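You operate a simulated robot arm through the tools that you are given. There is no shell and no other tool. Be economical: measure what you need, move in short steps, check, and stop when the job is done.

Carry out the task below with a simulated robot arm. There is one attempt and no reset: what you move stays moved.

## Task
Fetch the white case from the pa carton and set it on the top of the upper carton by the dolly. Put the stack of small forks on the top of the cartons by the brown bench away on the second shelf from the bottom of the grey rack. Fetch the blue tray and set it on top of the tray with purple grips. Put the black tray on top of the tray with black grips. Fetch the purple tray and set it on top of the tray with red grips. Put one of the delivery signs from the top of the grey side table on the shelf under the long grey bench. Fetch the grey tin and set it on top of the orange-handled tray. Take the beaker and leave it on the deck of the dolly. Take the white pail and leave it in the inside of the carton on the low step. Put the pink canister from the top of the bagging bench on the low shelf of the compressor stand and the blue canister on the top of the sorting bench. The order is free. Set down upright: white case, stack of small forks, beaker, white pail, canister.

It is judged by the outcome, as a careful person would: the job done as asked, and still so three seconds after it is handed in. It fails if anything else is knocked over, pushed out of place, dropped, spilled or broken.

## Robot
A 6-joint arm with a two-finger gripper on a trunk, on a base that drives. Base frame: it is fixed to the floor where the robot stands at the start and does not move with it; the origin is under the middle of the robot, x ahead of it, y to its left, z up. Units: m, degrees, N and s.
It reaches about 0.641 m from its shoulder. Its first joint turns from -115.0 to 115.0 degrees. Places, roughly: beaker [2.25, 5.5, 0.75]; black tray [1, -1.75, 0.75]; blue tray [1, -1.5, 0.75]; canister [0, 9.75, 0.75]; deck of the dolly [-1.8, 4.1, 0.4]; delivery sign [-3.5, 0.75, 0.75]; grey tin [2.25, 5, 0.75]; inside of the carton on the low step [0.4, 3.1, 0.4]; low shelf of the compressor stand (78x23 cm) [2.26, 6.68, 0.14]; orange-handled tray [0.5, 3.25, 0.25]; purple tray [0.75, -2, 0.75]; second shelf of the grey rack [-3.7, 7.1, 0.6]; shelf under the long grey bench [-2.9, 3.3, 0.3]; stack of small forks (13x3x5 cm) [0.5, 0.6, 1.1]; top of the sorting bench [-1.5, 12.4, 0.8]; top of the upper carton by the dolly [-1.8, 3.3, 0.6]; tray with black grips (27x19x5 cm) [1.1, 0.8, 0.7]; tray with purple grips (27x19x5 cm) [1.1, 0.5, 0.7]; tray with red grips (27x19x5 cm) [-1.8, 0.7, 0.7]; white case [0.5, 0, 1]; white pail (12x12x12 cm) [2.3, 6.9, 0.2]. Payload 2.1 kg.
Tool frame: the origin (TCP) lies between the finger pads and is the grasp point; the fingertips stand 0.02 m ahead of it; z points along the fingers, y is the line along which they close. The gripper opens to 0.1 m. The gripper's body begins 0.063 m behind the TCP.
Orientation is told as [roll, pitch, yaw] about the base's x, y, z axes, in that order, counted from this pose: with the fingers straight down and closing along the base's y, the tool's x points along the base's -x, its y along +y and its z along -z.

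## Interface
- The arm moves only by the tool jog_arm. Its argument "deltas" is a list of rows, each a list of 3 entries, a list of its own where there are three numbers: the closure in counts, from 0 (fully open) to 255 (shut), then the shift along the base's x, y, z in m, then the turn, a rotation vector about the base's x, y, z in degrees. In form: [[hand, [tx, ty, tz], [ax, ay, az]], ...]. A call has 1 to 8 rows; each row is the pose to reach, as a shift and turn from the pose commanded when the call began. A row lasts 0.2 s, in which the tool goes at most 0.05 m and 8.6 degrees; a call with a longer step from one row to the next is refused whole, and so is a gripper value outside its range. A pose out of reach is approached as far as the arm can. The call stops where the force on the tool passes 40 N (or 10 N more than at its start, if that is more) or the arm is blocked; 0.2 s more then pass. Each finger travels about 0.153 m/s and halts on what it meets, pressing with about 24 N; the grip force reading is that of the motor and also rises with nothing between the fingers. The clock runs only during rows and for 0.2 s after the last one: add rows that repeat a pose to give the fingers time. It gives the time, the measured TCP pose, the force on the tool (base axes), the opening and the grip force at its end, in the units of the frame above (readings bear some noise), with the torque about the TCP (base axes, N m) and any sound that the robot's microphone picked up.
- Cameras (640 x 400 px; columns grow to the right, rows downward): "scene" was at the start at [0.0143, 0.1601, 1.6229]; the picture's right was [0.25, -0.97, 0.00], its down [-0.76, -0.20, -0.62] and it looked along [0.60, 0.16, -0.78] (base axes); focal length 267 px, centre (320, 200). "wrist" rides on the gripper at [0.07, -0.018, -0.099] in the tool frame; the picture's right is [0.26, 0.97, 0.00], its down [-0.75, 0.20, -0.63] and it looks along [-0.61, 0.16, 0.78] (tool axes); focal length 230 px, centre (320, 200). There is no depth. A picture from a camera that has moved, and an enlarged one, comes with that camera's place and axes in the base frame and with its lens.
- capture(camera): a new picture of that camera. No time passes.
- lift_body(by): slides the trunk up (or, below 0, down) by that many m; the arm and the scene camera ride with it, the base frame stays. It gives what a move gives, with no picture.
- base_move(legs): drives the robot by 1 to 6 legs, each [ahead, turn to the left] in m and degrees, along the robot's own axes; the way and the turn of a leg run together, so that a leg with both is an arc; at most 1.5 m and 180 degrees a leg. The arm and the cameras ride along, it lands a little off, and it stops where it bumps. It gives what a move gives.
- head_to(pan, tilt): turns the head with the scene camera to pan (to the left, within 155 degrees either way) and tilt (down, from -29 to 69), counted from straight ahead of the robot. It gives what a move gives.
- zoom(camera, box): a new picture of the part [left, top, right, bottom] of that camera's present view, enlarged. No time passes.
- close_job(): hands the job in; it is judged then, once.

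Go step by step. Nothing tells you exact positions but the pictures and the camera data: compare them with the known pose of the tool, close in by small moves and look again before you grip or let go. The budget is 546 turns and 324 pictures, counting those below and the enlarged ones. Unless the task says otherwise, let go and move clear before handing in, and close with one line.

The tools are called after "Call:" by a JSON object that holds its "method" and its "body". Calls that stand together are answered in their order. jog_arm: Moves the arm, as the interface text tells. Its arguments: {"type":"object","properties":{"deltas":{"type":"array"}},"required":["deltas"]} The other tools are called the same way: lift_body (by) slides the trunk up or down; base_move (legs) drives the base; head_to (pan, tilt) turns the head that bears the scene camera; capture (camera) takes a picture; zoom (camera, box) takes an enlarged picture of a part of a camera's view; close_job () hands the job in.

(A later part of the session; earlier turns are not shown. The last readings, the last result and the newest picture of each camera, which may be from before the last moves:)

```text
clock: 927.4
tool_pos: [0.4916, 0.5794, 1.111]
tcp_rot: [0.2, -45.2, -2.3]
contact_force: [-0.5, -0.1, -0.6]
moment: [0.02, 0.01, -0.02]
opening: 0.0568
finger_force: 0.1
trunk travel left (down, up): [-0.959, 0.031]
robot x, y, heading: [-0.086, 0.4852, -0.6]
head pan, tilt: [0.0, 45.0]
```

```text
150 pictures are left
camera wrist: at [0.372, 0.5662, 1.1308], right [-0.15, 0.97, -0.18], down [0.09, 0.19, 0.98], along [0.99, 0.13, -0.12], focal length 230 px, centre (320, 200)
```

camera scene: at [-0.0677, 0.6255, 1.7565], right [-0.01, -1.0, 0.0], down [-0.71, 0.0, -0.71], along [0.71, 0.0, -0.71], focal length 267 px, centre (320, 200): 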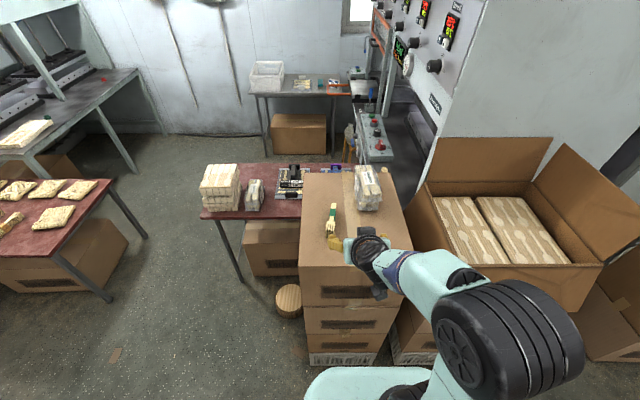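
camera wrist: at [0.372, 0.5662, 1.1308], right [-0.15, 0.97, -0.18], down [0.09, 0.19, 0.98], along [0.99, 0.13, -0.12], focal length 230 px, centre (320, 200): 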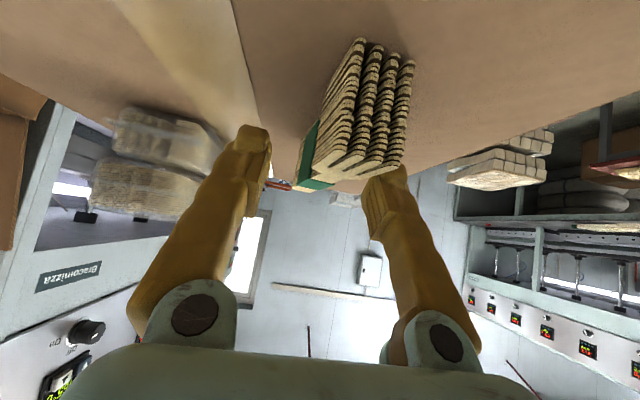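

Call:
{"method": "jog_arm", "body": {"deltas": [[60, [0, 0.001, 0], [0, 0, -1]], [60, [0, 0.001, -0.01], [0, 0, -1]], [60, [0, 0.001, -0.02], [0, 0, -1]], [60, [0, 0.001, -0.02], [0, 0, -1]]]}}

Call:
{"method": "capture", "body": {"camera": "wrist"}}

```text
clock: 928.4
tool_pos: [0.4904, 0.5808, 1.0914]
tcp_rot: [0.3, -45.2, -3.2]
contact_force: [-0.1, -0.1, -0.4]
moment: [0.0, -0.04, -0.04]
opening: 0.0762
finger_force: 0.1
trunk travel left (down, up): [-0.959, 0.031]
robot x, y, heading: [-0.0859, 0.4834, -0.4]
head pan, tilt: [0.0, 45.0]
```

```text
149 pictures are left
camera wrist: at [0.3701, 0.5694, 1.1113], right [-0.13, 0.98, -0.18], down [0.09, 0.19, 0.98], along [0.99, 0.11, -0.12], focal length 230 px, centre (320, 200)
```

wrist: 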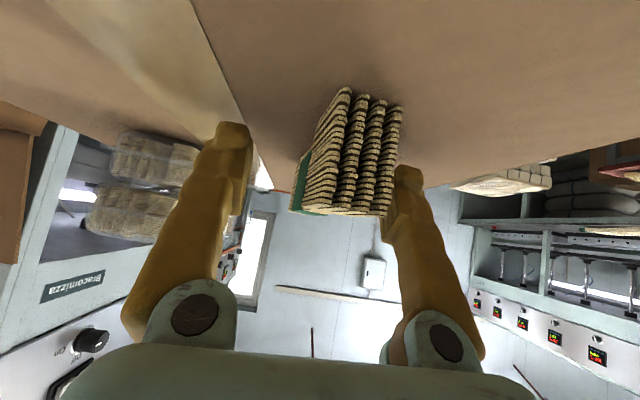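

Call:
{"method": "jog_arm", "body": {"deltas": [[130, [0, 0.002, 0], [0, 0, 0]], [200, [0, 0.002, 0], [0, 0, 0]], [255, [0, 0.002, 0], [0, 0, 0]], [255, [0, 0.002, 0], [0, 0, 0]], [255, [0, 0.002, 0], [0, 0, 0]]]}}

Call:
{"method": "lift_body", "body": {"by": 0.03}}

Call:
{"method": "capture", "body": {"camera": "wrist"}}

```text
clock: 929.6
tool_pos: [0.4918, 0.5835, 1.0901]
tcp_rot: [0.2, -45.1, -3.1]
contact_force: [0.0, -0.3, -0.3]
moment: [-0.02, 0.02, 0.02]
opening: 0.0156
finger_force: 24.2
trunk travel left (down, up): [-0.959, 0.031]
robot x, y, heading: [-0.0842, 0.488, -0.2]
head pan, tilt: [0.0, 45.0]
```

```text
clock: 930.4
tool_pos: [0.4902, 0.5839, 1.1213]
tcp_rot: [0.3, -45.1, -3.2]
contact_force: [-0.3, 0.1, 0.4]
moment: [0.03, 0.02, 0.01]
opening: 0.0153
finger_force: 23.8
trunk travel left (down, up): [-0.989, 0.001]
robot x, y, heading: [-0.0825, 0.4829, -0.3]
head pan, tilt: [0.0, 45.0]
```

```text
148 pictures are left
camera wrist: at [0.3705, 0.5718, 1.141], right [-0.13, 0.98, -0.18], down [0.09, 0.19, 0.98], along [0.99, 0.11, -0.12], focal length 230 px, centre (320, 200)
```

wrist: 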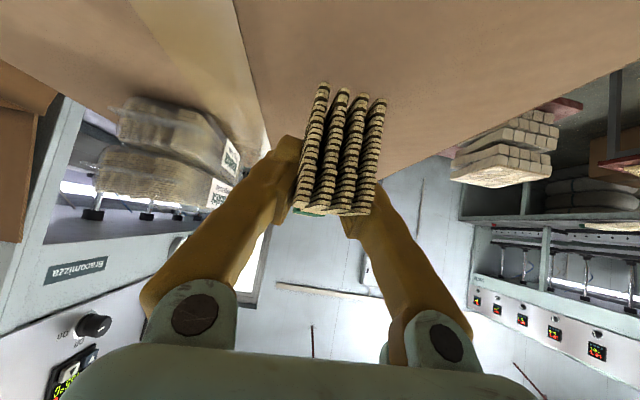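

The fork stack is gripped. I raise it, back off and drive north toward the grey rack.

Call:
{"method": "jog_arm", "body": {"deltas": [[255, [0, 0, 0.03], [0, 0, 0]], [255, [-0.02, 0, 0.06], [0, 0, 0]], [255, [-0.05, 0, 0.08], [0, 0, 0]]]}}

Call:
{"method": "base_move", "body": {"legs": [[-0.35, 0], [0, 90], [1.5, 0], [1.5, 0], [1.4, 0]]}}

Call:
{"method": "head_to", "body": {"pan": 45, "tilt": 15}}

Call:
{"method": "capture", "body": {"camera": "scene"}}

```text
clock: 931.2
tool_pos: [0.4404, 0.585, 1.2037]
tcp_rot: [0.2, -45.2, -3.2]
contact_force: [-0.2, -0.4, 0.6]
moment: [-0.01, 0.01, 0.0]
opening: 0.0151
finger_force: 24.6
trunk travel left (down, up): [-0.989, 0.001]
robot x, y, heading: [-0.0912, 0.4873, -0.5]
head pan, tilt: [0.0, 45.0]
```

```text
clock: 958.0
tool_pos: [-0.5228, 5.4228, 1.2034]
tcp_rot: [0.3, -45.2, 87.2]
contact_force: [-0.3, 0.1, 0.2]
moment: [0.02, 0.01, -0.01]
opening: 0.0145
finger_force: 23.4
trunk travel left (down, up): [-0.989, 0.001]
robot x, y, heading: [-0.4161, 4.8982, 90.4]
head pan, tilt: [0.0, 45.0]
```

```text
clock: 959.1
tool_pos: [-0.5229, 5.4229, 1.2012]
tcp_rot: [0.3, -45.1, 87.2]
contact_force: [-0.9, 0.6, -0.2]
moment: [0.0, -0.01, 0.0]
opening: 0.0145
finger_force: 24.7
trunk travel left (down, up): [-0.989, 0.001]
robot x, y, heading: [-0.4187, 4.8948, 90.1]
head pan, tilt: [45.0, 15.0]
```

```text
147 pictures are left
camera scene: at [-0.6228, 4.9033, 1.8331], right [0.71, 0.71, 0.0], down [0.18, -0.18, -0.97], along [-0.68, 0.68, -0.26], focal length 267 px, centre (320, 200)
```

scene: 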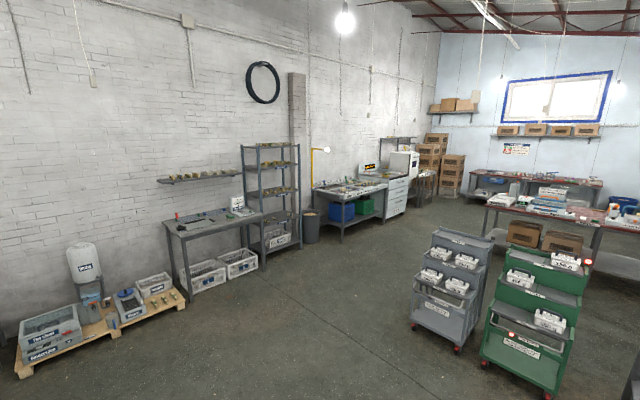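

Call:
{"method": "zoom", "body": {"camera": "scene", "box": [230, 130, 330, 260]}}

```text
3.08 times, centred on (280, 195) of scene
camera zoom: at [-0.6228, 4.9033, 1.8331], right [0.71, 0.71, 0.0], down [0.18, -0.18, -0.97], along [-0.68, 0.68, -0.26], focal length 820 px, centre (443, 215)
```

zoom: 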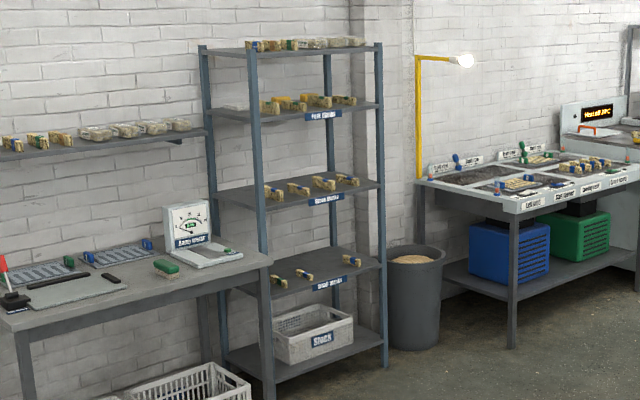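

The second shelf ("small forks") holds three bundles with room beside. I drive to face the rack from the east.

Call:
{"method": "base_move", "body": {"legs": [[0, 46.5], [1.5, 0], [1.5, 0], [0.1, 0], [0, 43.4]]}}

Call:
{"method": "lift_body", "body": {"by": -0.35}}

Call:
{"method": "head_to", "body": {"pan": 0, "tilt": 35}}

Call:
{"method": "capture", "body": {"camera": "scene"}}

```text
clock: 977.1
tool_pos: [-3.131, 7.3019, 1.2183]
tcp_rot: [0.2, -46.5, 137.0]
contact_force: [0.4, 0.0, -0.2]
moment: [0.07, 0.05, 0.02]
opening: 0.0143
finger_force: 24.0
trunk travel left (down, up): [-0.989, 0.001]
robot x, y, heading: [-2.6742, 7.0529, 139.4]
head pan, tilt: [45.0, 15.0]
stopped in leg 5: the robot was blocked; the commanded pose is now the measured one
```

```text
clock: 980.5
tool_pos: [-3.1341, 7.3027, 0.8691]
tcp_rot: [0.1, -46.3, 137.2]
contact_force: [-0.7, 0.4, -1.0]
moment: [0.05, 0.0, 0.01]
opening: 0.0142
finger_force: 23.7
trunk travel left (down, up): [-0.639, 0.351]
robot x, y, heading: [-2.6752, 7.0566, 139.4]
head pan, tilt: [45.0, 15.0]
```

```text
clock: 981.7
tool_pos: [-3.1328, 7.3019, 0.8697]
tcp_rot: [0.2, -46.3, 137.2]
contact_force: [0.3, -0.1, 0.4]
moment: [0.0, 0.0, 0.03]
opening: 0.0144
finger_force: 23.7
trunk travel left (down, up): [-0.639, 0.351]
robot x, y, heading: [-2.6782, 7.0528, 139.4]
head pan, tilt: [0.0, 35.0]
```

```text
145 pictures are left
camera scene: at [-2.7881, 6.9675, 1.4512], right [0.65, 0.76, 0.0], down [0.44, -0.37, -0.82], along [-0.62, 0.53, -0.57], focal length 267 px, centre (320, 200)
```

scene: 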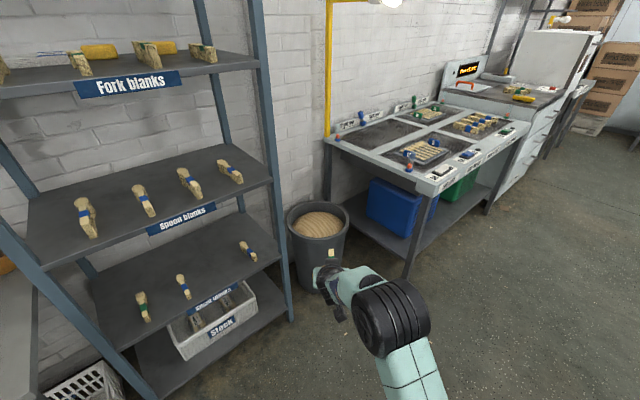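

The turn was blocked at heading 139°. I look around to find what is touching.

Call:
{"method": "head_to", "body": {"pan": 60, "tilt": 40}}

Call:
{"method": "capture", "body": {"camera": "scene"}}

Call:
{"method": "head_to", "body": {"pan": -30, "tilt": 55}}

Call:
{"method": "capture", "body": {"camera": "scene"}}

```text
clock: 983.0
tool_pos: [-3.1335, 7.302, 0.8698]
tcp_rot: [0.1, -46.4, 137.2]
contact_force: [-0.8, 0.1, -1.2]
moment: [0.0, 0.01, 0.02]
opening: 0.0144
finger_force: 23.6
trunk travel left (down, up): [-0.639, 0.351]
robot x, y, heading: [-2.677, 7.0517, 139.2]
head pan, tilt: [60.0, 40.0]
```

```text
144 pictures are left
camera scene: at [-2.8015, 6.8822, 1.4436], right [-0.33, 0.94, 0.0], down [0.61, 0.21, -0.77], along [-0.72, -0.25, -0.64], focal length 267 px, centre (320, 200)
```

scene: 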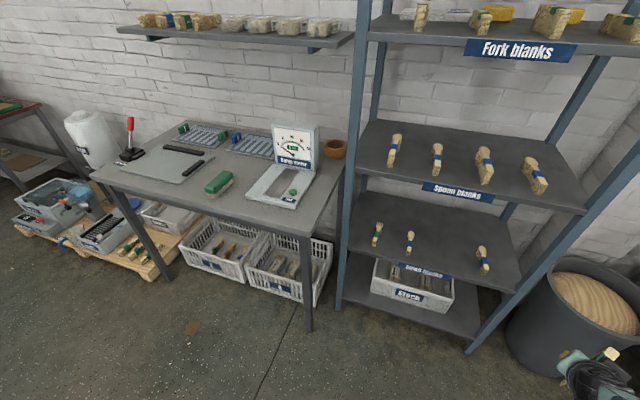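

```text
clock: 984.6
tool_pos: [-3.1338, 7.3028, 0.8685]
tcp_rot: [0.1, -46.5, 137.1]
contact_force: [-0.1, 0.4, -0.8]
moment: [0.02, -0.01, 0.0]
opening: 0.0142
finger_force: 24.1
trunk travel left (down, up): [-0.639, 0.351]
robot x, y, heading: [-2.6758, 7.0586, 139.2]
head pan, tilt: [-30.0, 55.0]
```

```text
143 pictures are left
camera scene: at [-2.7451, 6.9783, 1.4229], right [0.94, 0.33, 0.0], down [0.27, -0.77, -0.57], along [-0.19, 0.54, -0.82], focal length 267 px, centre (320, 200)
```

scene: 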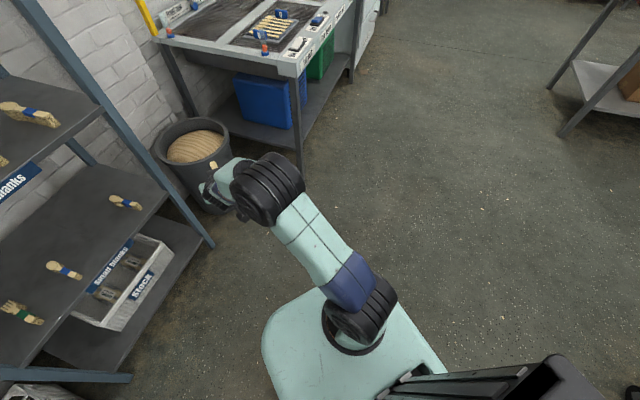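

Call:
{"method": "base_move", "body": {"legs": [[0, 20]]}}

```text
clock: 986.1
tool_pos: [-3.1915, 7.1295, 0.8693]
tcp_rot: [0.1, -46.5, 157.5]
contact_force: [0.6, -0.6, -0.1]
moment: [-0.03, 0.01, 0.0]
opening: 0.0144
finger_force: 24.4
trunk travel left (down, up): [-0.639, 0.351]
robot x, y, heading: [-2.6777, 7.0527, 159.3]
head pan, tilt: [-30.0, 55.0]
```

The turn works now. I continue to face the rack; the free slot on shelf 2 is at about (-3.575, 7.125, 0.6).

Call:
{"method": "base_move", "body": {"legs": [[0, 8.9], [0.2, 0], [0, 11.8]]}}

Call:
{"method": "head_to", "body": {"pan": 0, "tilt": 35}}

Call:
{"method": "jog_arm", "body": {"deltas": [[255, [0, 0.03, 0], [0, 0, 0]], [255, [0, 0.07, 0], [0, 0, 0]], [255, [0, 0.11, 0], [0, 0, 0]], [255, [0, 0.11, 0], [0, 0, 0]]]}}

Call:
{"method": "capture", "body": {"camera": "scene"}}

Call:
{"method": "capture", "body": {"camera": "wrist"}}

```text
clock: 989.1
tool_pos: [-3.3779, 6.9825, 0.8686]
tcp_rot: [0.1, -46.5, 178.0]
contact_force: [1.0, -0.3, -0.3]
moment: [0.07, 0.01, 0.01]
opening: 0.0141
finger_force: 23.6
trunk travel left (down, up): [-0.639, 0.351]
robot x, y, heading: [-2.8681, 7.0917, -179.9]
head pan, tilt: [-30.0, 55.0]
```

```text
clock: 990.0
tool_pos: [-3.3792, 6.9833, 0.8693]
tcp_rot: [0.0, -46.4, 178.0]
contact_force: [-0.3, -0.4, -0.2]
moment: [0.02, 0.0, -0.06]
opening: 0.0142
finger_force: 24.6
trunk travel left (down, up): [-0.639, 0.351]
robot x, y, heading: [-2.8696, 7.0964, -179.9]
head pan, tilt: [0.0, 35.0]
```

```text
clock: 991.0
tool_pos: [-3.3767, 7.0918, 0.8695]
tcp_rot: [-0.4, -46.3, 178.0]
contact_force: [1.0, -0.9, -1.4]
moment: [-0.01, -0.02, -0.01]
opening: 0.0143
finger_force: 23.9
trunk travel left (down, up): [-0.639, 0.351]
robot x, y, heading: [-2.8709, 7.0919, -180.0]
head pan, tilt: [0.0, 35.0]
```

```text
142 pictures are left
camera scene: at [-2.8967, 6.9541, 1.4511], right [0.0, 1.0, 0.0], down [0.57, 0.0, -0.82], along [-0.82, 0.0, -0.57], focal length 267 px, centre (320, 200)
```

scene: 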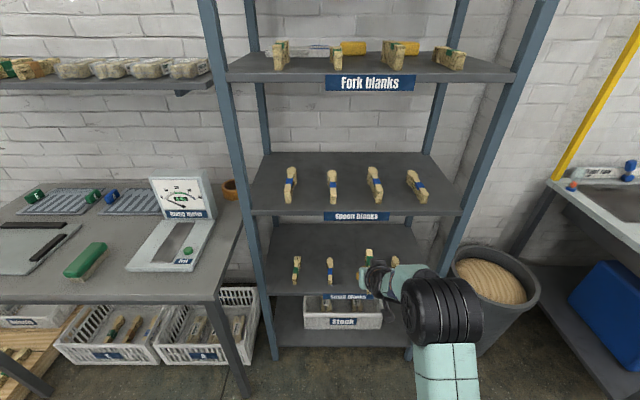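

```text
141 pictures are left
camera wrist: at [-3.2565, 7.1063, 0.8874], right [0.14, -0.97, -0.19], down [-0.07, -0.2, 0.98], along [-0.99, -0.12, -0.1], focal length 230 px, centre (320, 200)
```

wrist: 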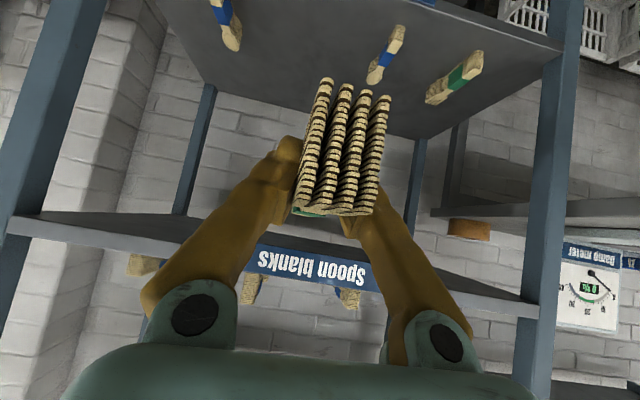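

Call:
{"method": "jog_arm", "body": {"deltas": [[255, [0, 0.03, 0], [0.4, 0, 0]], [255, [0, 0.048, 0], [0.4, -1.2, 0]], [255, [0, 0.048, 0], [0.4, -1.2, 0]]]}}

Call:
{"method": "lift_body", "body": {"by": -0.14}}

Call:
{"method": "base_move", "body": {"legs": [[0.15, 0]]}}

Call:
{"method": "capture", "body": {"camera": "scene"}}

Call:
{"method": "capture", "body": {"camera": "wrist"}}

```text
clock: 991.8
tool_pos: [-3.372, 7.0952, 0.8643]
tcp_rot: [-1.0, -45.1, 178.3]
contact_force: [0.1, -0.2, -1.1]
moment: [0.01, 0.0, 0.04]
opening: 0.0145
finger_force: 23.4
out of reach, approached as far as the arm can: row 1, 2, 3
trunk travel left (down, up): [-0.639, 0.351]
robot x, y, heading: [-2.8689, 7.0949, -179.8]
head pan, tilt: [0.0, 35.0]
```

```text
clock: 993.5
tool_pos: [-3.3722, 7.0952, 0.7248]
tcp_rot: [-1.0, -45.1, 178.5]
contact_force: [0.2, 0.2, -0.5]
moment: [0.0, -0.02, 0.01]
opening: 0.0144
finger_force: 23.7
trunk travel left (down, up): [-0.499, 0.491]
robot x, y, heading: [-2.8666, 7.095, -180.2]
head pan, tilt: [0.0, 35.0]
```

```text
clock: 994.9
tool_pos: [-3.5244, 7.0983, 0.726]
tcp_rot: [-0.9, -45.0, 178.3]
contact_force: [0.0, 0.3, -0.1]
moment: [-0.01, 0.02, -0.01]
opening: 0.0146
finger_force: 24.3
trunk travel left (down, up): [-0.499, 0.491]
robot x, y, heading: [-3.0174, 7.0902, 180.0]
head pan, tilt: [0.0, 35.0]
```

```text
140 pictures are left
camera scene: at [-3.0492, 6.9549, 1.3111], right [0.0, 1.0, 0.0], down [0.57, 0.0, -0.82], along [-0.82, 0.0, -0.57], focal length 267 px, centre (320, 200)
```

scene: 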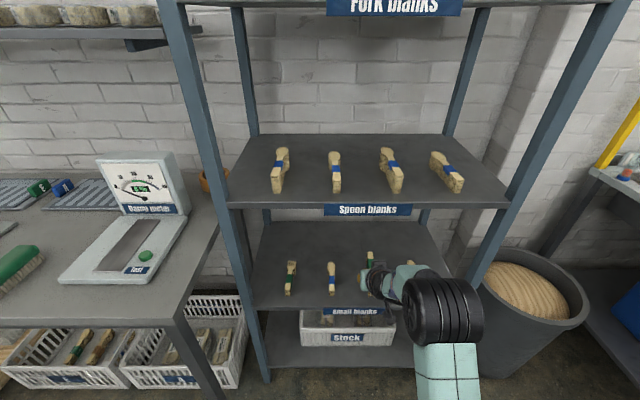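

```text
139 pictures are left
camera wrist: at [-3.4042, 7.1111, 0.745], right [0.14, -0.97, -0.19], down [-0.09, -0.21, 0.97], along [-0.99, -0.12, -0.12], focal length 230 px, centre (320, 200)
```

wrist: 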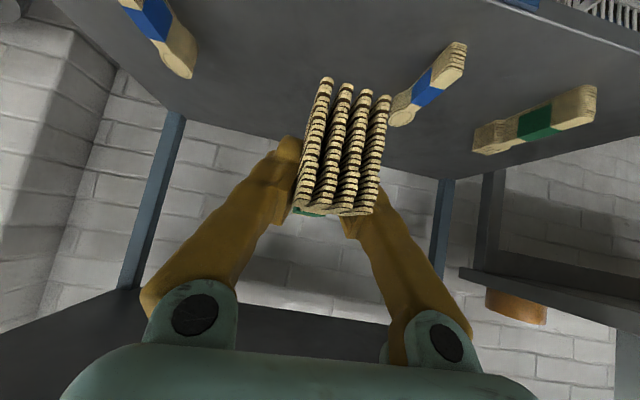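

Call:
{"method": "base_move", "body": {"legs": [[0.05, 0]]}}

Call:
{"method": "lift_body", "body": {"by": -0.06}}

Call:
{"method": "capture", "body": {"camera": "wrist"}}

Call:
{"method": "zoom", "body": {"camera": "scene", "box": [230, 200, 500, 370]}}

```text
clock: 995.8
tool_pos: [-3.5735, 7.0975, 0.7263]
tcp_rot: [-1.0, -45.0, 178.4]
contact_force: [-0.3, 0.3, -0.1]
moment: [0.0, -0.03, 0.02]
opening: 0.0144
finger_force: 23.9
trunk travel left (down, up): [-0.499, 0.491]
robot x, y, heading: [-3.07, 7.0928, 179.7]
head pan, tilt: [0.0, 35.0]
```

```text
clock: 996.8
tool_pos: [-3.5731, 7.0977, 0.6656]
tcp_rot: [-1.0, -45.1, 178.4]
contact_force: [0.3, -0.3, -0.4]
moment: [0.0, -0.01, 0.01]
opening: 0.0144
finger_force: 24.1
trunk travel left (down, up): [-0.439, 0.551]
robot x, y, heading: [-3.0678, 7.0932, 179.8]
head pan, tilt: [0.0, 35.0]
```

```text
138 pictures are left
camera wrist: at [-3.4532, 7.1111, 0.6853], right [0.14, -0.97, -0.19], down [-0.09, -0.21, 0.97], along [-0.99, -0.12, -0.12], focal length 230 px, centre (320, 200)
```

wrist: 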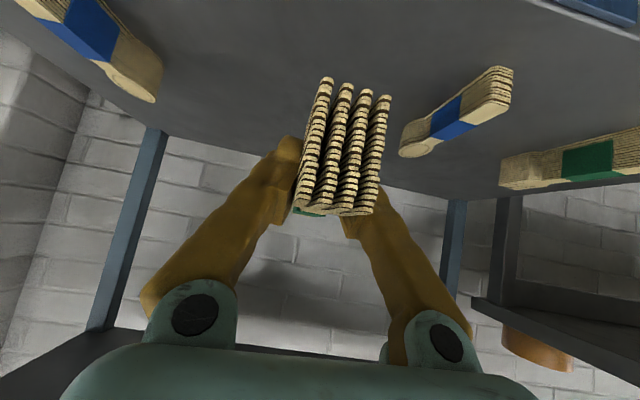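

```text
2.35 times, centred on (365, 285) of scene
camera zoom: at [-3.0977, 6.9551, 1.2512], right [0.0, 1.0, 0.0], down [0.57, 0.0, -0.82], along [-0.82, 0.0, -0.57], focal length 628 px, centre (214, 0)
```

zoom: 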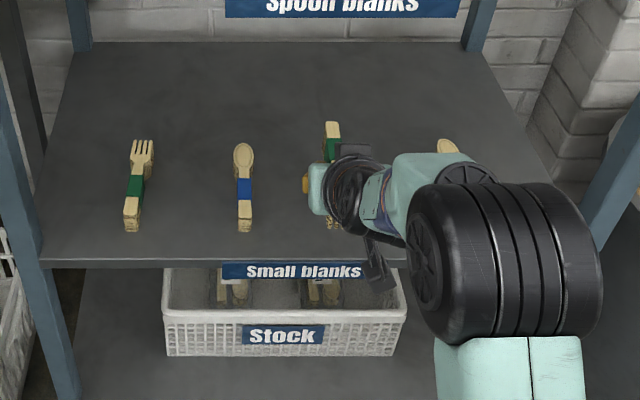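

Call:
{"method": "lift_body", "body": {"by": -0.02}}

Call:
{"method": "lift_body", "body": {"by": -0.008}}

```text
clock: 997.5
tool_pos: [-3.573, 7.097, 0.644]
tcp_rot: [-1.1, -45.0, 178.3]
contact_force: [0.4, 1.1, -0.4]
moment: [-0.01, 0.03, -0.03]
opening: 0.0145
finger_force: 23.7
trunk travel left (down, up): [-0.419, 0.571]
robot x, y, heading: [-3.0745, 7.0941, 179.8]
head pan, tilt: [0.0, 35.0]
```

```text
clock: 998.0
tool_pos: [-3.5729, 7.0975, 0.6378]
tcp_rot: [-1.0, -45.1, 178.4]
contact_force: [-0.3, -0.8, -0.2]
moment: [0.0, -0.04, -0.01]
opening: 0.0142
finger_force: 24.1
trunk travel left (down, up): [-0.411, 0.579]
robot x, y, heading: [-3.0729, 7.0957, 179.8]
head pan, tilt: [0.0, 35.0]
```

Call:
{"method": "lift_body", "body": {"by": -0.007}}

Call:
{"method": "lift_body", "body": {"by": -0.005}}

Call:
{"method": "capture", "body": {"camera": "wrist"}}

```text
clock: 998.6
tool_pos: [-3.5725, 7.0968, 0.6301]
tcp_rot: [-1.1, -45.2, 178.3]
contact_force: [-0.4, 0.2, -0.6]
moment: [0.01, -0.03, -0.02]
opening: 0.0142
finger_force: 24.1
trunk travel left (down, up): [-0.404, 0.586]
robot x, y, heading: [-3.0708, 7.0922, 179.9]
head pan, tilt: [0.0, 35.0]
```

```text
clock: 999.1
tool_pos: [-3.5735, 7.0978, 0.6243]
tcp_rot: [-1.1, -45.1, 178.3]
contact_force: [-0.8, 0.3, -1.0]
moment: [0.01, -0.01, -0.03]
opening: 0.0144
finger_force: 23.7
trunk travel left (down, up): [-0.399, 0.591]
robot x, y, heading: [-3.0722, 7.0928, 179.9]
head pan, tilt: [0.0, 35.0]
```

```text
136 pictures are left
camera wrist: at [-3.4533, 7.1111, 0.6453], right [0.14, -0.97, -0.19], down [-0.09, -0.21, 0.97], along [-0.99, -0.12, -0.12], focal length 230 px, centre (320, 200)
```

wrist: 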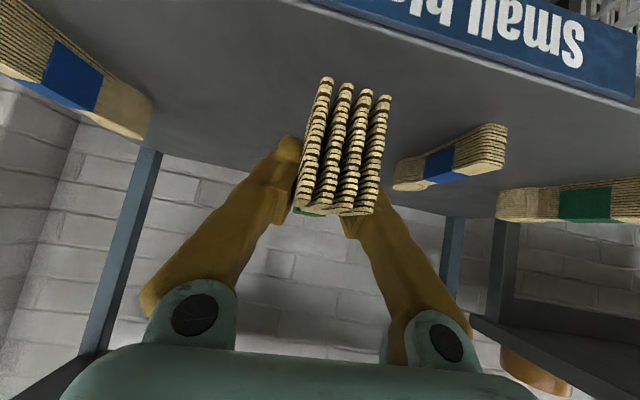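

Call:
{"method": "lift_body", "body": {"by": -0.008}}

Call:
{"method": "lift_body", "body": {"by": -0.006}}

Call:
{"method": "lift_body", "body": {"by": -0.005}}

```text
clock: 999.7
tool_pos: [-3.5731, 7.0966, 0.6161]
tcp_rot: [-0.9, -45.1, 178.4]
contact_force: [0.0, 0.3, -0.2]
moment: [0.02, 0.02, 0.0]
opening: 0.0143
finger_force: 23.7
trunk travel left (down, up): [-0.391, 0.599]
robot x, y, heading: [-3.0704, 7.09, 179.6]
head pan, tilt: [0.0, 35.0]
```

```text
clock: 1000.3
tool_pos: [-3.5733, 7.0969, 0.6112]
tcp_rot: [-1.0, -45.1, 178.2]
contact_force: [-0.2, -0.6, -0.5]
moment: [0.0, -0.01, -0.02]
opening: 0.0143
finger_force: 24.0
trunk travel left (down, up): [-0.385, 0.605]
robot x, y, heading: [-3.0733, 7.0924, 179.9]
head pan, tilt: [0.0, 35.0]
```

```text
clock: 1000.8
tool_pos: [-3.573, 7.0967, 0.6055]
tcp_rot: [-1.0, -45.1, 178.3]
contact_force: [0.2, 0.3, -0.8]
moment: [-0.02, -0.02, -0.02]
opening: 0.0144
finger_force: 23.5
trunk travel left (down, up): [-0.38, 0.61]
robot x, y, heading: [-3.0738, 7.0954, 179.7]
head pan, tilt: [0.0, 35.0]
```

Call:
{"method": "zoom", "body": {"camera": "scene", "box": [230, 200, 430, 340]}}

Call:
{"method": "lift_body", "body": {"by": -0.006}}

Call:
{"method": "lift_body", "body": {"by": -0.005}}

```text
2.86 times, centred on (330, 270) of scene
camera zoom: at [-3.0978, 6.955, 1.1921], right [0.0, 1.0, 0.0], down [0.57, 0.0, -0.82], along [-0.82, 0.0, -0.57], focal length 762 px, centre (291, 0)
```

zoom: 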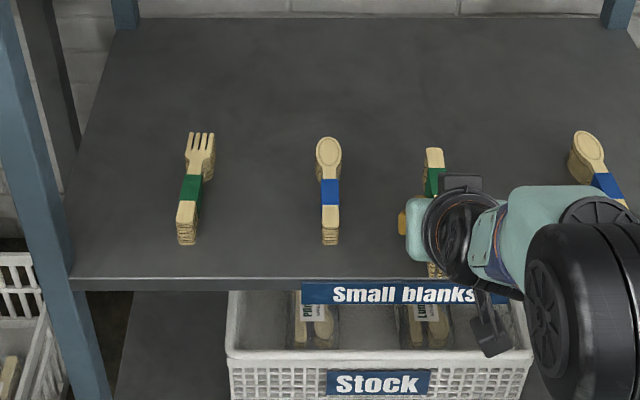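

```text
clock: 1001.4
tool_pos: [-3.5725, 7.0974, 0.6003]
tcp_rot: [-1.0, -45.1, 178.3]
contact_force: [0.5, 0.8, -1.3]
moment: [-0.02, -0.02, -0.02]
opening: 0.0144
finger_force: 24.1
trunk travel left (down, up): [-0.374, 0.616]
robot x, y, heading: [-3.0699, 7.094, 180.2]
head pan, tilt: [0.0, 35.0]
```

```text
clock: 1001.9
tool_pos: [-3.5738, 7.0973, 0.5936]
tcp_rot: [-1.0, -45.2, 178.3]
contact_force: [-0.5, 0.5, -0.4]
moment: [0.0, -0.02, -0.02]
opening: 0.0144
finger_force: 23.7
trunk travel left (down, up): [-0.369, 0.621]
robot x, y, heading: [-3.0728, 7.0969, 180.0]
head pan, tilt: [0.0, 35.0]
```

The bundle's near end would sit at the shelf's front edge, so I raise a little and go 5 cm deeper.

Call:
{"method": "lift_body", "body": {"by": 0.02}}

Call:
{"method": "base_move", "body": {"legs": [[0.055, 0]]}}

Call:
{"method": "lift_body", "body": {"by": -0.02}}

Call:
{"method": "zoom", "body": {"camera": "scene", "box": [230, 200, 430, 340]}}

```text
clock: 1002.6
tool_pos: [-3.5737, 7.0964, 0.6157]
tcp_rot: [-1.0, -45.1, 178.3]
contact_force: [0.3, -0.1, -0.1]
moment: [0.0, 0.01, 0.03]
opening: 0.0143
finger_force: 24.0
trunk travel left (down, up): [-0.389, 0.601]
robot x, y, heading: [-3.0689, 7.0914, 179.9]
head pan, tilt: [0.0, 35.0]
```

```text
clock: 1003.5
tool_pos: [-3.63, 7.0973, 0.6151]
tcp_rot: [-1.0, -45.1, 178.3]
contact_force: [-0.5, 0.3, -0.7]
moment: [0.01, -0.03, -0.01]
opening: 0.0143
finger_force: 24.2
trunk travel left (down, up): [-0.389, 0.601]
robot x, y, heading: [-3.1278, 7.0933, 179.9]
head pan, tilt: [0.0, 35.0]
```

```text
clock: 1004.2
tool_pos: [-3.6278, 7.0973, 0.5955]
tcp_rot: [-1.0, -45.1, 178.2]
contact_force: [0.5, 0.1, 0.1]
moment: [0.0, 0.0, -0.01]
opening: 0.0142
finger_force: 23.8
trunk travel left (down, up): [-0.369, 0.621]
robot x, y, heading: [-3.1264, 7.0899, 179.9]
head pan, tilt: [0.0, 35.0]
```

```text
2.86 times, centred on (330, 270) of scene
camera zoom: at [-3.1537, 6.9552, 1.1811], right [0.0, 1.0, 0.0], down [0.57, 0.0, -0.82], along [-0.82, 0.0, -0.57], focal length 762 px, centre (291, 0)
```

zoom: 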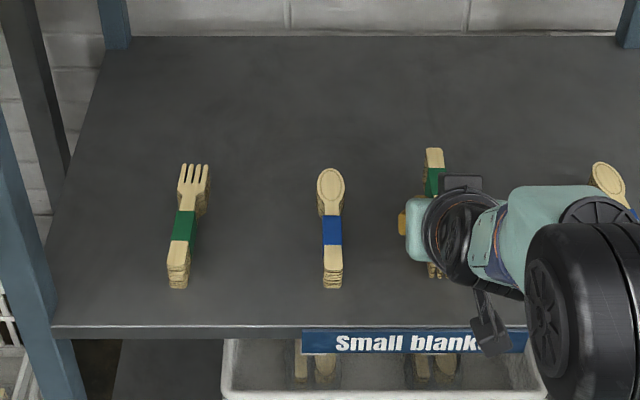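

Call:
{"method": "lift_body", "body": {"by": -0.007}}

Call:
{"method": "lift_body", "body": {"by": -0.006}}

Call:
{"method": "lift_body", "body": {"by": -0.005}}

```text
clock: 1004.8
tool_pos: [-3.6291, 7.098, 0.5899]
tcp_rot: [-1.0, -45.5, 178.2]
contact_force: [-4.5, 0.2, 14.4]
moment: [-0.08, -0.4, 0.01]
opening: 0.0143
finger_force: 24.2
trunk travel left (down, up): [-0.362, 0.628]
robot x, y, heading: [-3.1263, 7.0924, 180.0]
head pan, tilt: [0.0, 35.0]
```

```text
clock: 1005.3
tool_pos: [-3.6282, 7.0981, 0.5838]
tcp_rot: [-1.0, -45.6, 178.2]
contact_force: [-8.1, 0.5, 20.9]
moment: [-0.04, 0.21, -0.03]
opening: 0.0145
finger_force: 24.0
trunk travel left (down, up): [-0.356, 0.634]
robot x, y, heading: [-3.1269, 7.0944, 179.9]
head pan, tilt: [0.0, 35.0]
```

```text
clock: 1005.8
tool_pos: [-3.6277, 7.0969, 0.5809]
tcp_rot: [-1.0, -45.6, 178.4]
contact_force: [-8.2, -1.5, 29.2]
moment: [-0.29, -0.08, 0.04]
opening: 0.0145
finger_force: 23.9
trunk travel left (down, up): [-0.351, 0.639]
robot x, y, heading: [-3.1273, 7.0946, 180.2]
head pan, tilt: [0.0, 35.0]
```

Firm contact; the bundle is flat on the shelf. I ease off and release, then back straight out along the tool axis.

Call:
{"method": "lift_body", "body": {"by": 0.005}}

Call:
{"method": "jog_arm", "body": {"deltas": [[220, [0, 0, 0], [0, 0, 0]], [180, [0, 0, 0], [0, 0, 0]], [140, [0, 0, 0], [0, 0, 0]], [120, [0, 0, 0], [0, 0, 0]], [120, [0, 0, 0], [0, 0, 0]]]}}

Call:
{"method": "lift_body", "body": {"by": 0.09}}

Call:
{"method": "capture", "body": {"camera": "wrist"}}

```text
clock: 1006.4
tool_pos: [-3.6272, 7.0969, 0.5813]
tcp_rot: [-1.0, -44.7, 178.3]
contact_force: [-0.6, -0.2, 6.8]
moment: [-0.05, 0.45, 0.04]
opening: 0.0145
finger_force: 23.8
trunk travel left (down, up): [-0.356, 0.634]
robot x, y, heading: [-3.1285, 7.0926, 179.8]
head pan, tilt: [0.0, 35.0]
```

```text
clock: 1007.6
tool_pos: [-3.6287, 7.097, 0.5817]
tcp_rot: [-0.8, -45.1, 178.3]
contact_force: [1.1, 0.9, 3.4]
moment: [-0.07, -0.01, 0.06]
opening: 0.0519
finger_force: 0.0
trunk travel left (down, up): [-0.356, 0.634]
robot x, y, heading: [-3.1246, 7.0911, 180.1]
head pan, tilt: [0.0, 35.0]
```

```text
clock: 1008.8
tool_pos: [-3.6287, 7.0977, 0.6713]
tcp_rot: [-1.0, -45.1, 178.2]
contact_force: [0.1, 0.7, -0.4]
moment: [-0.03, 0.02, -0.01]
opening: 0.0531
finger_force: 0.1
trunk travel left (down, up): [-0.446, 0.544]
robot x, y, heading: [-3.1276, 7.0938, 179.9]
head pan, tilt: [0.0, 35.0]
```

```text
133 pictures are left
camera wrist: at [-3.5092, 7.1114, 0.6923], right [0.14, -0.97, -0.19], down [-0.09, -0.21, 0.97], along [-0.99, -0.12, -0.12], focal length 230 px, centre (320, 200)
```

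wrist: 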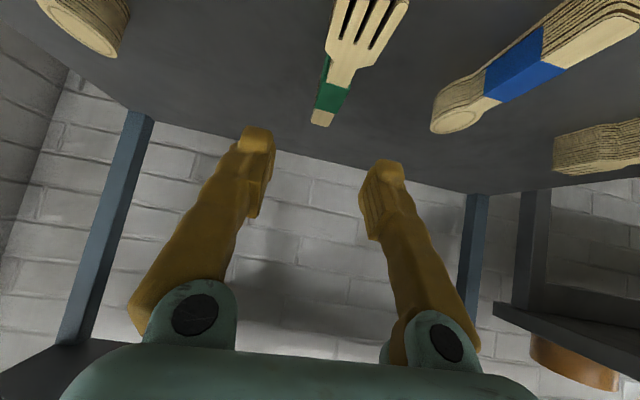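

The fork stack stands on shelf 2. Now the canisters: I back out, straighten the tool, and look toward the bagging bench (0, 9.75).

Call:
{"method": "base_move", "body": {"legs": [[-0.55, 0]]}}

Call:
{"method": "jog_arm", "body": {"deltas": [[0, [0.02, 0, 0.03], [0, -8, 0]], [0, [0.04, 0, 0.06], [0, -16, 0]], [0, [0.06, 0, 0.09], [0, -24, 0]], [0, [0.08, 0, 0.12], [0, -32, 0]], [0, [0.1, 0, 0.14], [0, -40, 0]], [0, [0.12, 0, 0.16], [0, -45, 0]]]}}

Call:
{"method": "lift_body", "body": {"by": 0.3}}

Call:
{"method": "head_to", "body": {"pan": -130, "tilt": 15}}

Call:
{"method": "capture", "body": {"camera": "scene"}}

```text
clock: 1012.0
tool_pos: [-3.0726, 7.0963, 0.6716]
tcp_rot: [-1.0, -45.1, 178.6]
contact_force: [0.1, 0.6, 0.3]
moment: [0.01, -0.02, 0.04]
opening: 0.0529
finger_force: 0.1
trunk travel left (down, up): [-0.446, 0.544]
robot x, y, heading: [-2.5687, 7.0953, -179.9]
head pan, tilt: [0.0, 35.0]
```

```text
clock: 1013.4
tool_pos: [-2.9533, 7.0952, 0.8317]
tcp_rot: [-1.9, -0.1, 179.1]
contact_force: [0.8, -0.8, -0.4]
moment: [0.04, -0.02, 0.0]
opening: 0.1002
finger_force: 0.2
out of reach, approached as far as the arm can: row 1, 2, 3
trunk travel left (down, up): [-0.446, 0.544]
robot x, y, heading: [-2.5698, 7.0934, -179.8]
head pan, tilt: [0.0, 35.0]
```

```text
clock: 1016.4
tool_pos: [-2.9517, 7.0965, 1.1321]
tcp_rot: [-2.0, -0.1, 178.9]
contact_force: [0.9, -0.5, -0.4]
moment: [-0.03, 0.01, -0.05]
opening: 0.1
finger_force: 0.1
trunk travel left (down, up): [-0.746, 0.244]
robot x, y, heading: [-2.5704, 7.0948, -179.5]
head pan, tilt: [0.0, 35.0]
```

```text
clock: 1018.5
tool_pos: [-2.9519, 7.0969, 1.132]
tcp_rot: [-2.0, -0.1, 178.9]
contact_force: [-0.4, 0.8, -0.6]
moment: [-0.03, -0.03, 0.01]
opening: 0.1
finger_force: 0.1
trunk travel left (down, up): [-0.746, 0.244]
robot x, y, heading: [-2.5729, 7.0914, -180.0]
head pan, tilt: [-130.0, 15.0]
```

```text
132 pictures are left
camera scene: at [-2.4489, 7.0272, 1.5902], right [0.77, -0.64, 0.0], down [-0.17, -0.2, -0.97], along [0.62, 0.74, -0.26], focal length 267 px, centre (320, 200)
```

scene: 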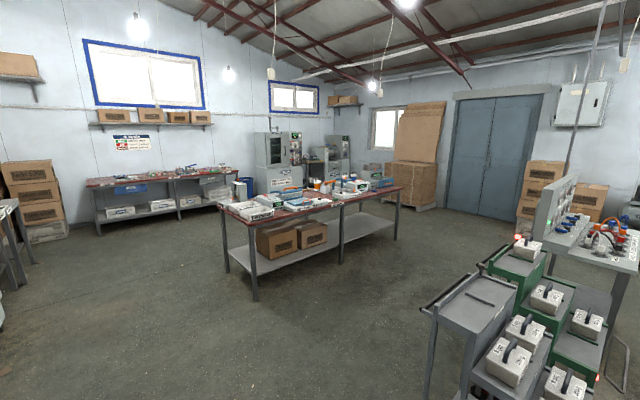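

Call:
{"method": "zoom", "body": {"camera": "scene", "box": [200, 150, 420, 300]}}

Call:
{"method": "zoom", "body": {"camera": "scene", "box": [70, 140, 260, 250]}}

```text
2.67 times, centred on (310, 225) of scene
camera zoom: at [-2.4489, 7.0272, 1.5902], right [0.77, -0.64, 0.0], down [-0.17, -0.2, -0.97], along [0.62, 0.74, -0.26], focal length 711 px, centre (347, 133)
```

zoom: 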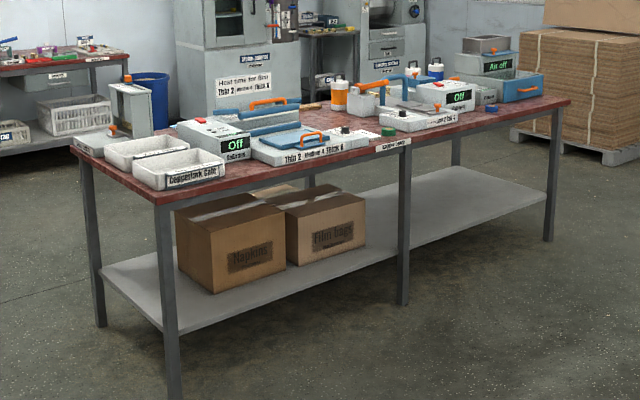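

```text
3.37 times, centred on (165, 195) of scene
camera zoom: at [-2.4489, 7.0272, 1.5902], right [0.77, -0.64, 0.0], down [-0.17, -0.2, -0.97], along [0.62, 0.74, -0.26], focal length 898 px, centre (842, 217)
```

zoom: 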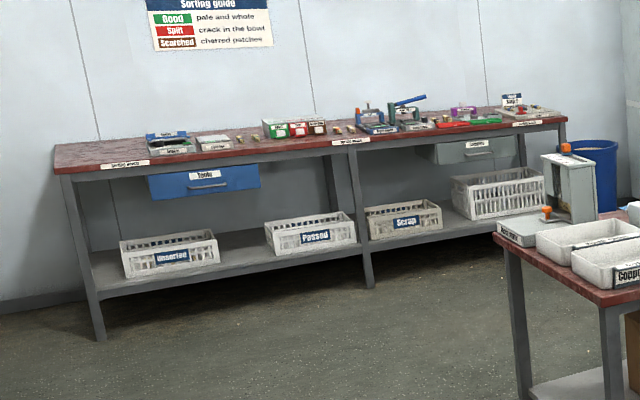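

The bagging bench spans x −1.5..0.75, y 9.1–9.8; the canisters stand near its north side. I drive round to the north side.

Call:
{"method": "base_move", "body": {"legs": [[0, -98.4], [1.5, 0], [1.5, 0], [0.35, 0], [0, -82], [1.1, 0]]}}

Call:
{"method": "head_to", "body": {"pan": -50, "tilt": 30}}

Call:
{"method": "capture", "body": {"camera": "scene"}}

```text
clock: 1047.9
tool_pos: [-0.497, 10.3773, 1.1312]
tcp_rot: [-2.0, -0.1, -1.6]
contact_force: [-0.5, 0.1, -0.7]
moment: [0.01, -0.05, -0.04]
opening: 0.1
finger_force: 0.1
trunk travel left (down, up): [-0.746, 0.244]
robot x, y, heading: [-0.8786, 10.3849, -0.5]
head pan, tilt: [-130.0, 15.0]
```

```text
clock: 1049.5
tool_pos: [-0.4984, 10.3777, 1.1316]
tcp_rot: [-2.0, -0.1, -1.7]
contact_force: [-0.9, -0.6, -1.0]
moment: [-0.01, -0.02, -0.02]
opening: 0.0999
finger_force: 0.1
trunk travel left (down, up): [-0.746, 0.244]
robot x, y, heading: [-0.8754, 10.3829, -0.6]
head pan, tilt: [-50.0, 30.0]
```

```text
129 pictures are left
camera scene: at [-0.8795, 10.4551, 1.566], right [-0.77, -0.64, 0.0], down [-0.32, 0.39, -0.87], along [0.55, -0.67, -0.5], focal length 267 px, centre (320, 200)
```

scene: 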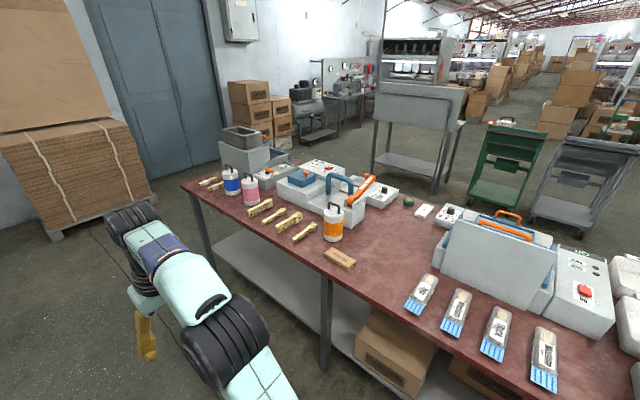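

Call:
{"method": "zoom", "body": {"camera": "scene", "box": [180, 140, 380, 270]}}

```text
3.08 times, centred on (280, 205) of scene
camera zoom: at [-0.8795, 10.4551, 1.566], right [-0.77, -0.64, 0.0], down [-0.32, 0.39, -0.87], along [0.55, -0.67, -0.5], focal length 820 px, centre (443, 185)
```

zoom: 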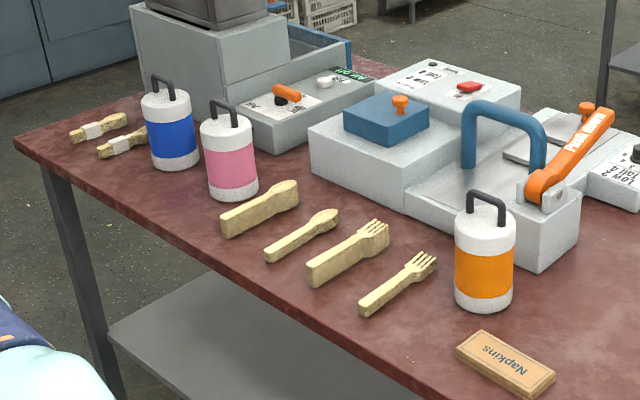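

The blue and pink canisters (≈10.5 cm wide, with loop handles on top) stand at about (0.48, 9.66) and (0.29, 9.67). I go in front of them, facing south.

Call:
{"method": "lift_body", "body": {"by": 0.12}}

Call:
{"method": "base_move", "body": {"legs": [[1.3, 0], [0, -89.5], [0.1, 0]]}}

Call:
{"method": "head_to", "body": {"pan": 0, "tilt": 45}}

Call:
{"method": "capture", "body": {"camera": "scene"}}

Call:
{"method": "capture", "body": {"camera": "wrist"}}

```text
clock: 1051.0
tool_pos: [-0.4981, 10.3758, 1.2517]
tcp_rot: [-2.0, -0.1, -1.6]
contact_force: [0.3, -0.2, 0.3]
moment: [0.01, 0.02, 0.0]
opening: 0.1
finger_force: 0.1
trunk travel left (down, up): [-0.866, 0.124]
robot x, y, heading: [-0.8781, 10.3831, -0.5]
head pan, tilt: [-50.0, 30.0]
```

```text
clock: 1062.0
tool_pos: [0.4394, 9.9218, 1.2584]
tcp_rot: [-2.0, -0.9, -88.1]
contact_force: [-0.4, 0.1, 1.0]
moment: [0.03, -0.01, 0.01]
opening: 0.0996
finger_force: 0.0
trunk travel left (down, up): [-0.866, 0.124]
robot x, y, heading: [0.4213, 10.2948, -86.8]
head pan, tilt: [-50.0, 30.0]
```

```text
clock: 1063.1
tool_pos: [0.4394, 9.9147, 1.2572]
tcp_rot: [-2.0, -0.5, -88.1]
contact_force: [0.5, 0.3, 0.5]
moment: [-0.02, -0.04, 0.01]
opening: 0.1002
finger_force: 0.0
trunk travel left (down, up): [-0.866, 0.124]
robot x, y, heading: [0.422, 10.2891, -87.0]
head pan, tilt: [0.0, 45.0]
```

```text
127 pictures are left
camera scene: at [0.5647, 10.2766, 1.6634], right [-1.0, -0.05, 0.0], down [-0.04, 0.71, -0.71], along [0.04, -0.71, -0.71], focal length 267 px, centre (320, 200)
```

scene: 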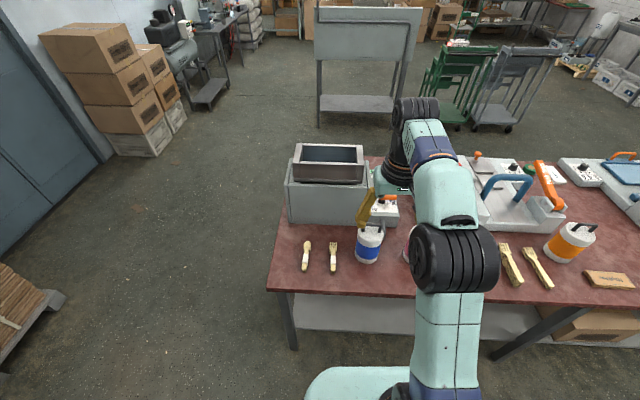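

```text
126 pictures are left
camera wrist: at [0.4221, 9.9849, 1.3551], right [0.96, 0.29, -0.04], down [0.25, -0.74, 0.63], along [0.15, -0.61, -0.78], focal length 230 px, centre (320, 200)
```

wrist: 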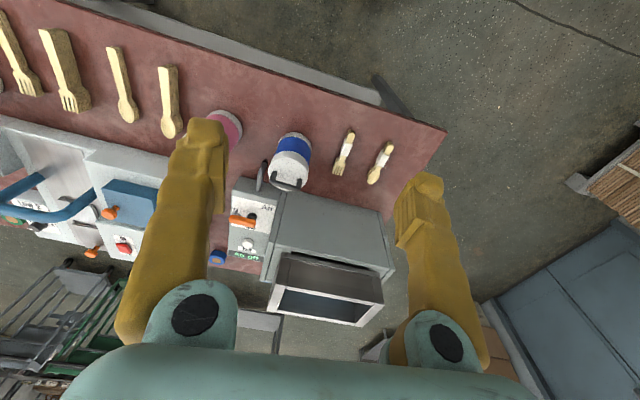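

Call:
{"method": "zoom", "body": {"camera": "wrist", "box": [190, 90, 350, 220]}}

Call:
{"method": "zoom", "body": {"camera": "scene", "box": [320, 200, 440, 290]}}

```text
3.08 times, centred on (270, 155) of wrist
camera zoom: at [0.4221, 9.9849, 1.3551], right [0.96, 0.29, -0.04], down [0.25, -0.74, 0.63], along [0.15, -0.61, -0.78], focal length 708 px, centre (474, 338)
```

zoom: 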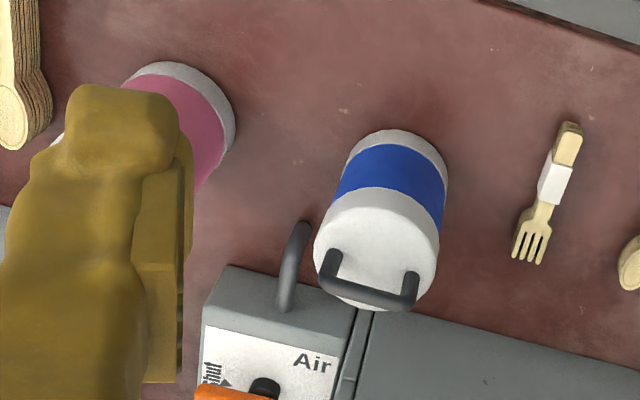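

```text
4.44 times, centred on (380, 245) of scene
camera zoom: at [0.5647, 10.2766, 1.6634], right [-1.0, -0.05, 0.0], down [-0.04, 0.71, -0.71], along [0.04, -0.71, -0.71], focal length 1185 px, centre (53, 0)
```

zoom: 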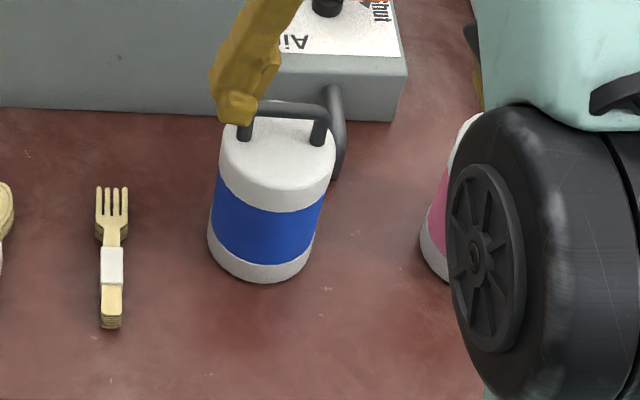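

Handle bar of the blue canister is along x at about (0.425, 9.74), z≈1.03. I yaw the wrist 90° so the fingers close along y, and move above.

Call:
{"method": "jog_arm", "body": {"deltas": [[0, [0, -0.01, 0], [0, -2, 8]], [0, [0, -0.03, 0], [0, -2, 16]], [0, [0, -0.05, 0], [0, -2, 24]], [0, [0, -0.07, 0], [0, -2, 32]], [0, [0, -0.09, 0], [0, -2, 40]], [0, [0, -0.11, 0], [0, -2, 48]], [0, [0, -0.13, 0], [0, -2, 56]], [0, [0, -0.15, 0], [0, -2, 64]]]}}

Call:
{"method": "jog_arm", "body": {"deltas": [[0, [0, 0, -0.03], [0, 0, 8]], [0, [0, 0, -0.06], [0, 0, 16]], [0, [0, 0, -0.08], [0, 0, 24]], [0, [0, 0, -0.08], [0, 0, 24]]]}}

Call:
{"method": "capture", "body": {"camera": "wrist"}}

Call:
{"method": "zoom", "body": {"camera": "scene", "box": [320, 180, 460, 290]}}

```text
clock: 1064.9
tool_pos: [0.4364, 9.8611, 1.2133]
tcp_rot: [-0.4, -1.5, -27.2]
contact_force: [0.1, 0.5, -0.3]
moment: [-0.01, 0.02, 0.0]
opening: 0.1002
finger_force: 0.1
out of reach, approached as far as the arm can: row 3, 4, 5, 6, 7, 8
trunk travel left (down, up): [-0.866, 0.124]
robot x, y, heading: [0.423, 10.2902, -86.8]
head pan, tilt: [0.0, 45.0]
```

```text
clock: 1065.9
tool_pos: [0.436, 9.864, 1.1345]
tcp_rot: [-0.4, -1.4, -3.3]
contact_force: [-0.7, 0.6, 0.0]
moment: [-0.01, 0.03, 0.02]
opening: 0.1002
finger_force: 0.0
trunk travel left (down, up): [-0.866, 0.124]
robot x, y, heading: [0.4248, 10.2883, -87.0]
head pan, tilt: [0.0, 45.0]
```

```text
123 pictures are left
camera wrist: at [0.3634, 9.8508, 1.2324], right [-0.2, 0.98, -0.01], down [0.74, 0.16, 0.65], along [0.64, 0.12, -0.76], focal length 230 px, centre (320, 200)
```

wrist: 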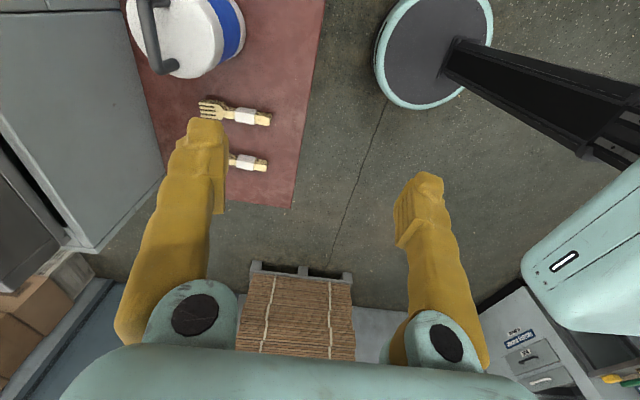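

```text
3.64 times, centred on (390, 235) of scene
camera zoom: at [0.565, 10.2761, 1.6634], right [-1.0, -0.05, 0.0], down [-0.04, 0.71, -0.71], along [0.04, -0.71, -0.71], focal length 970 px, centre (66, 73)
```

zoom: 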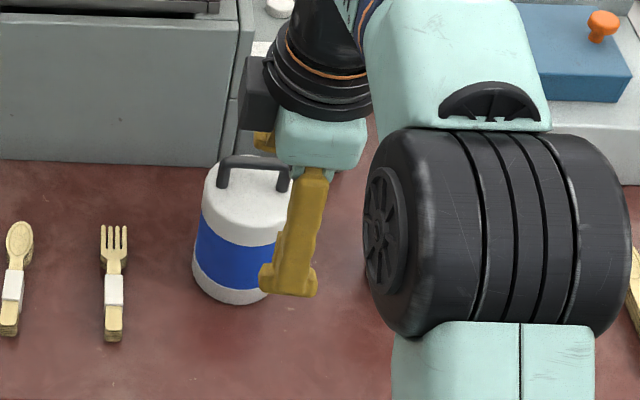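

Call:
{"method": "base_move", "body": {"legs": [[0, -3], [0.13, 0]]}}

Call:
{"method": "capture", "body": {"camera": "wrist"}}

```text
clock: 1067.6
tool_pos: [0.4136, 9.7436, 1.1386]
tcp_rot: [-0.7, -1.6, -6.5]
contact_force: [-0.6, -0.2, 0.7]
moment: [-0.04, 0.0, -0.01]
opening: 0.1002
finger_force: 0.1
trunk travel left (down, up): [-0.866, 0.124]
robot x, y, heading: [0.4232, 10.1624, -89.9]
head pan, tilt: [0.0, 45.0]
```

```text
121 pictures are left
camera wrist: at [0.3399, 9.7351, 1.2357], right [-0.15, 0.99, -0.02], down [0.75, 0.13, 0.65], along [0.64, 0.08, -0.76], focal length 230 px, centre (320, 200)
```

wrist: 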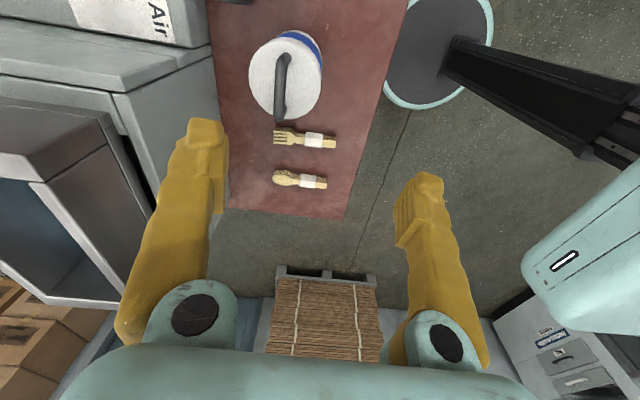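

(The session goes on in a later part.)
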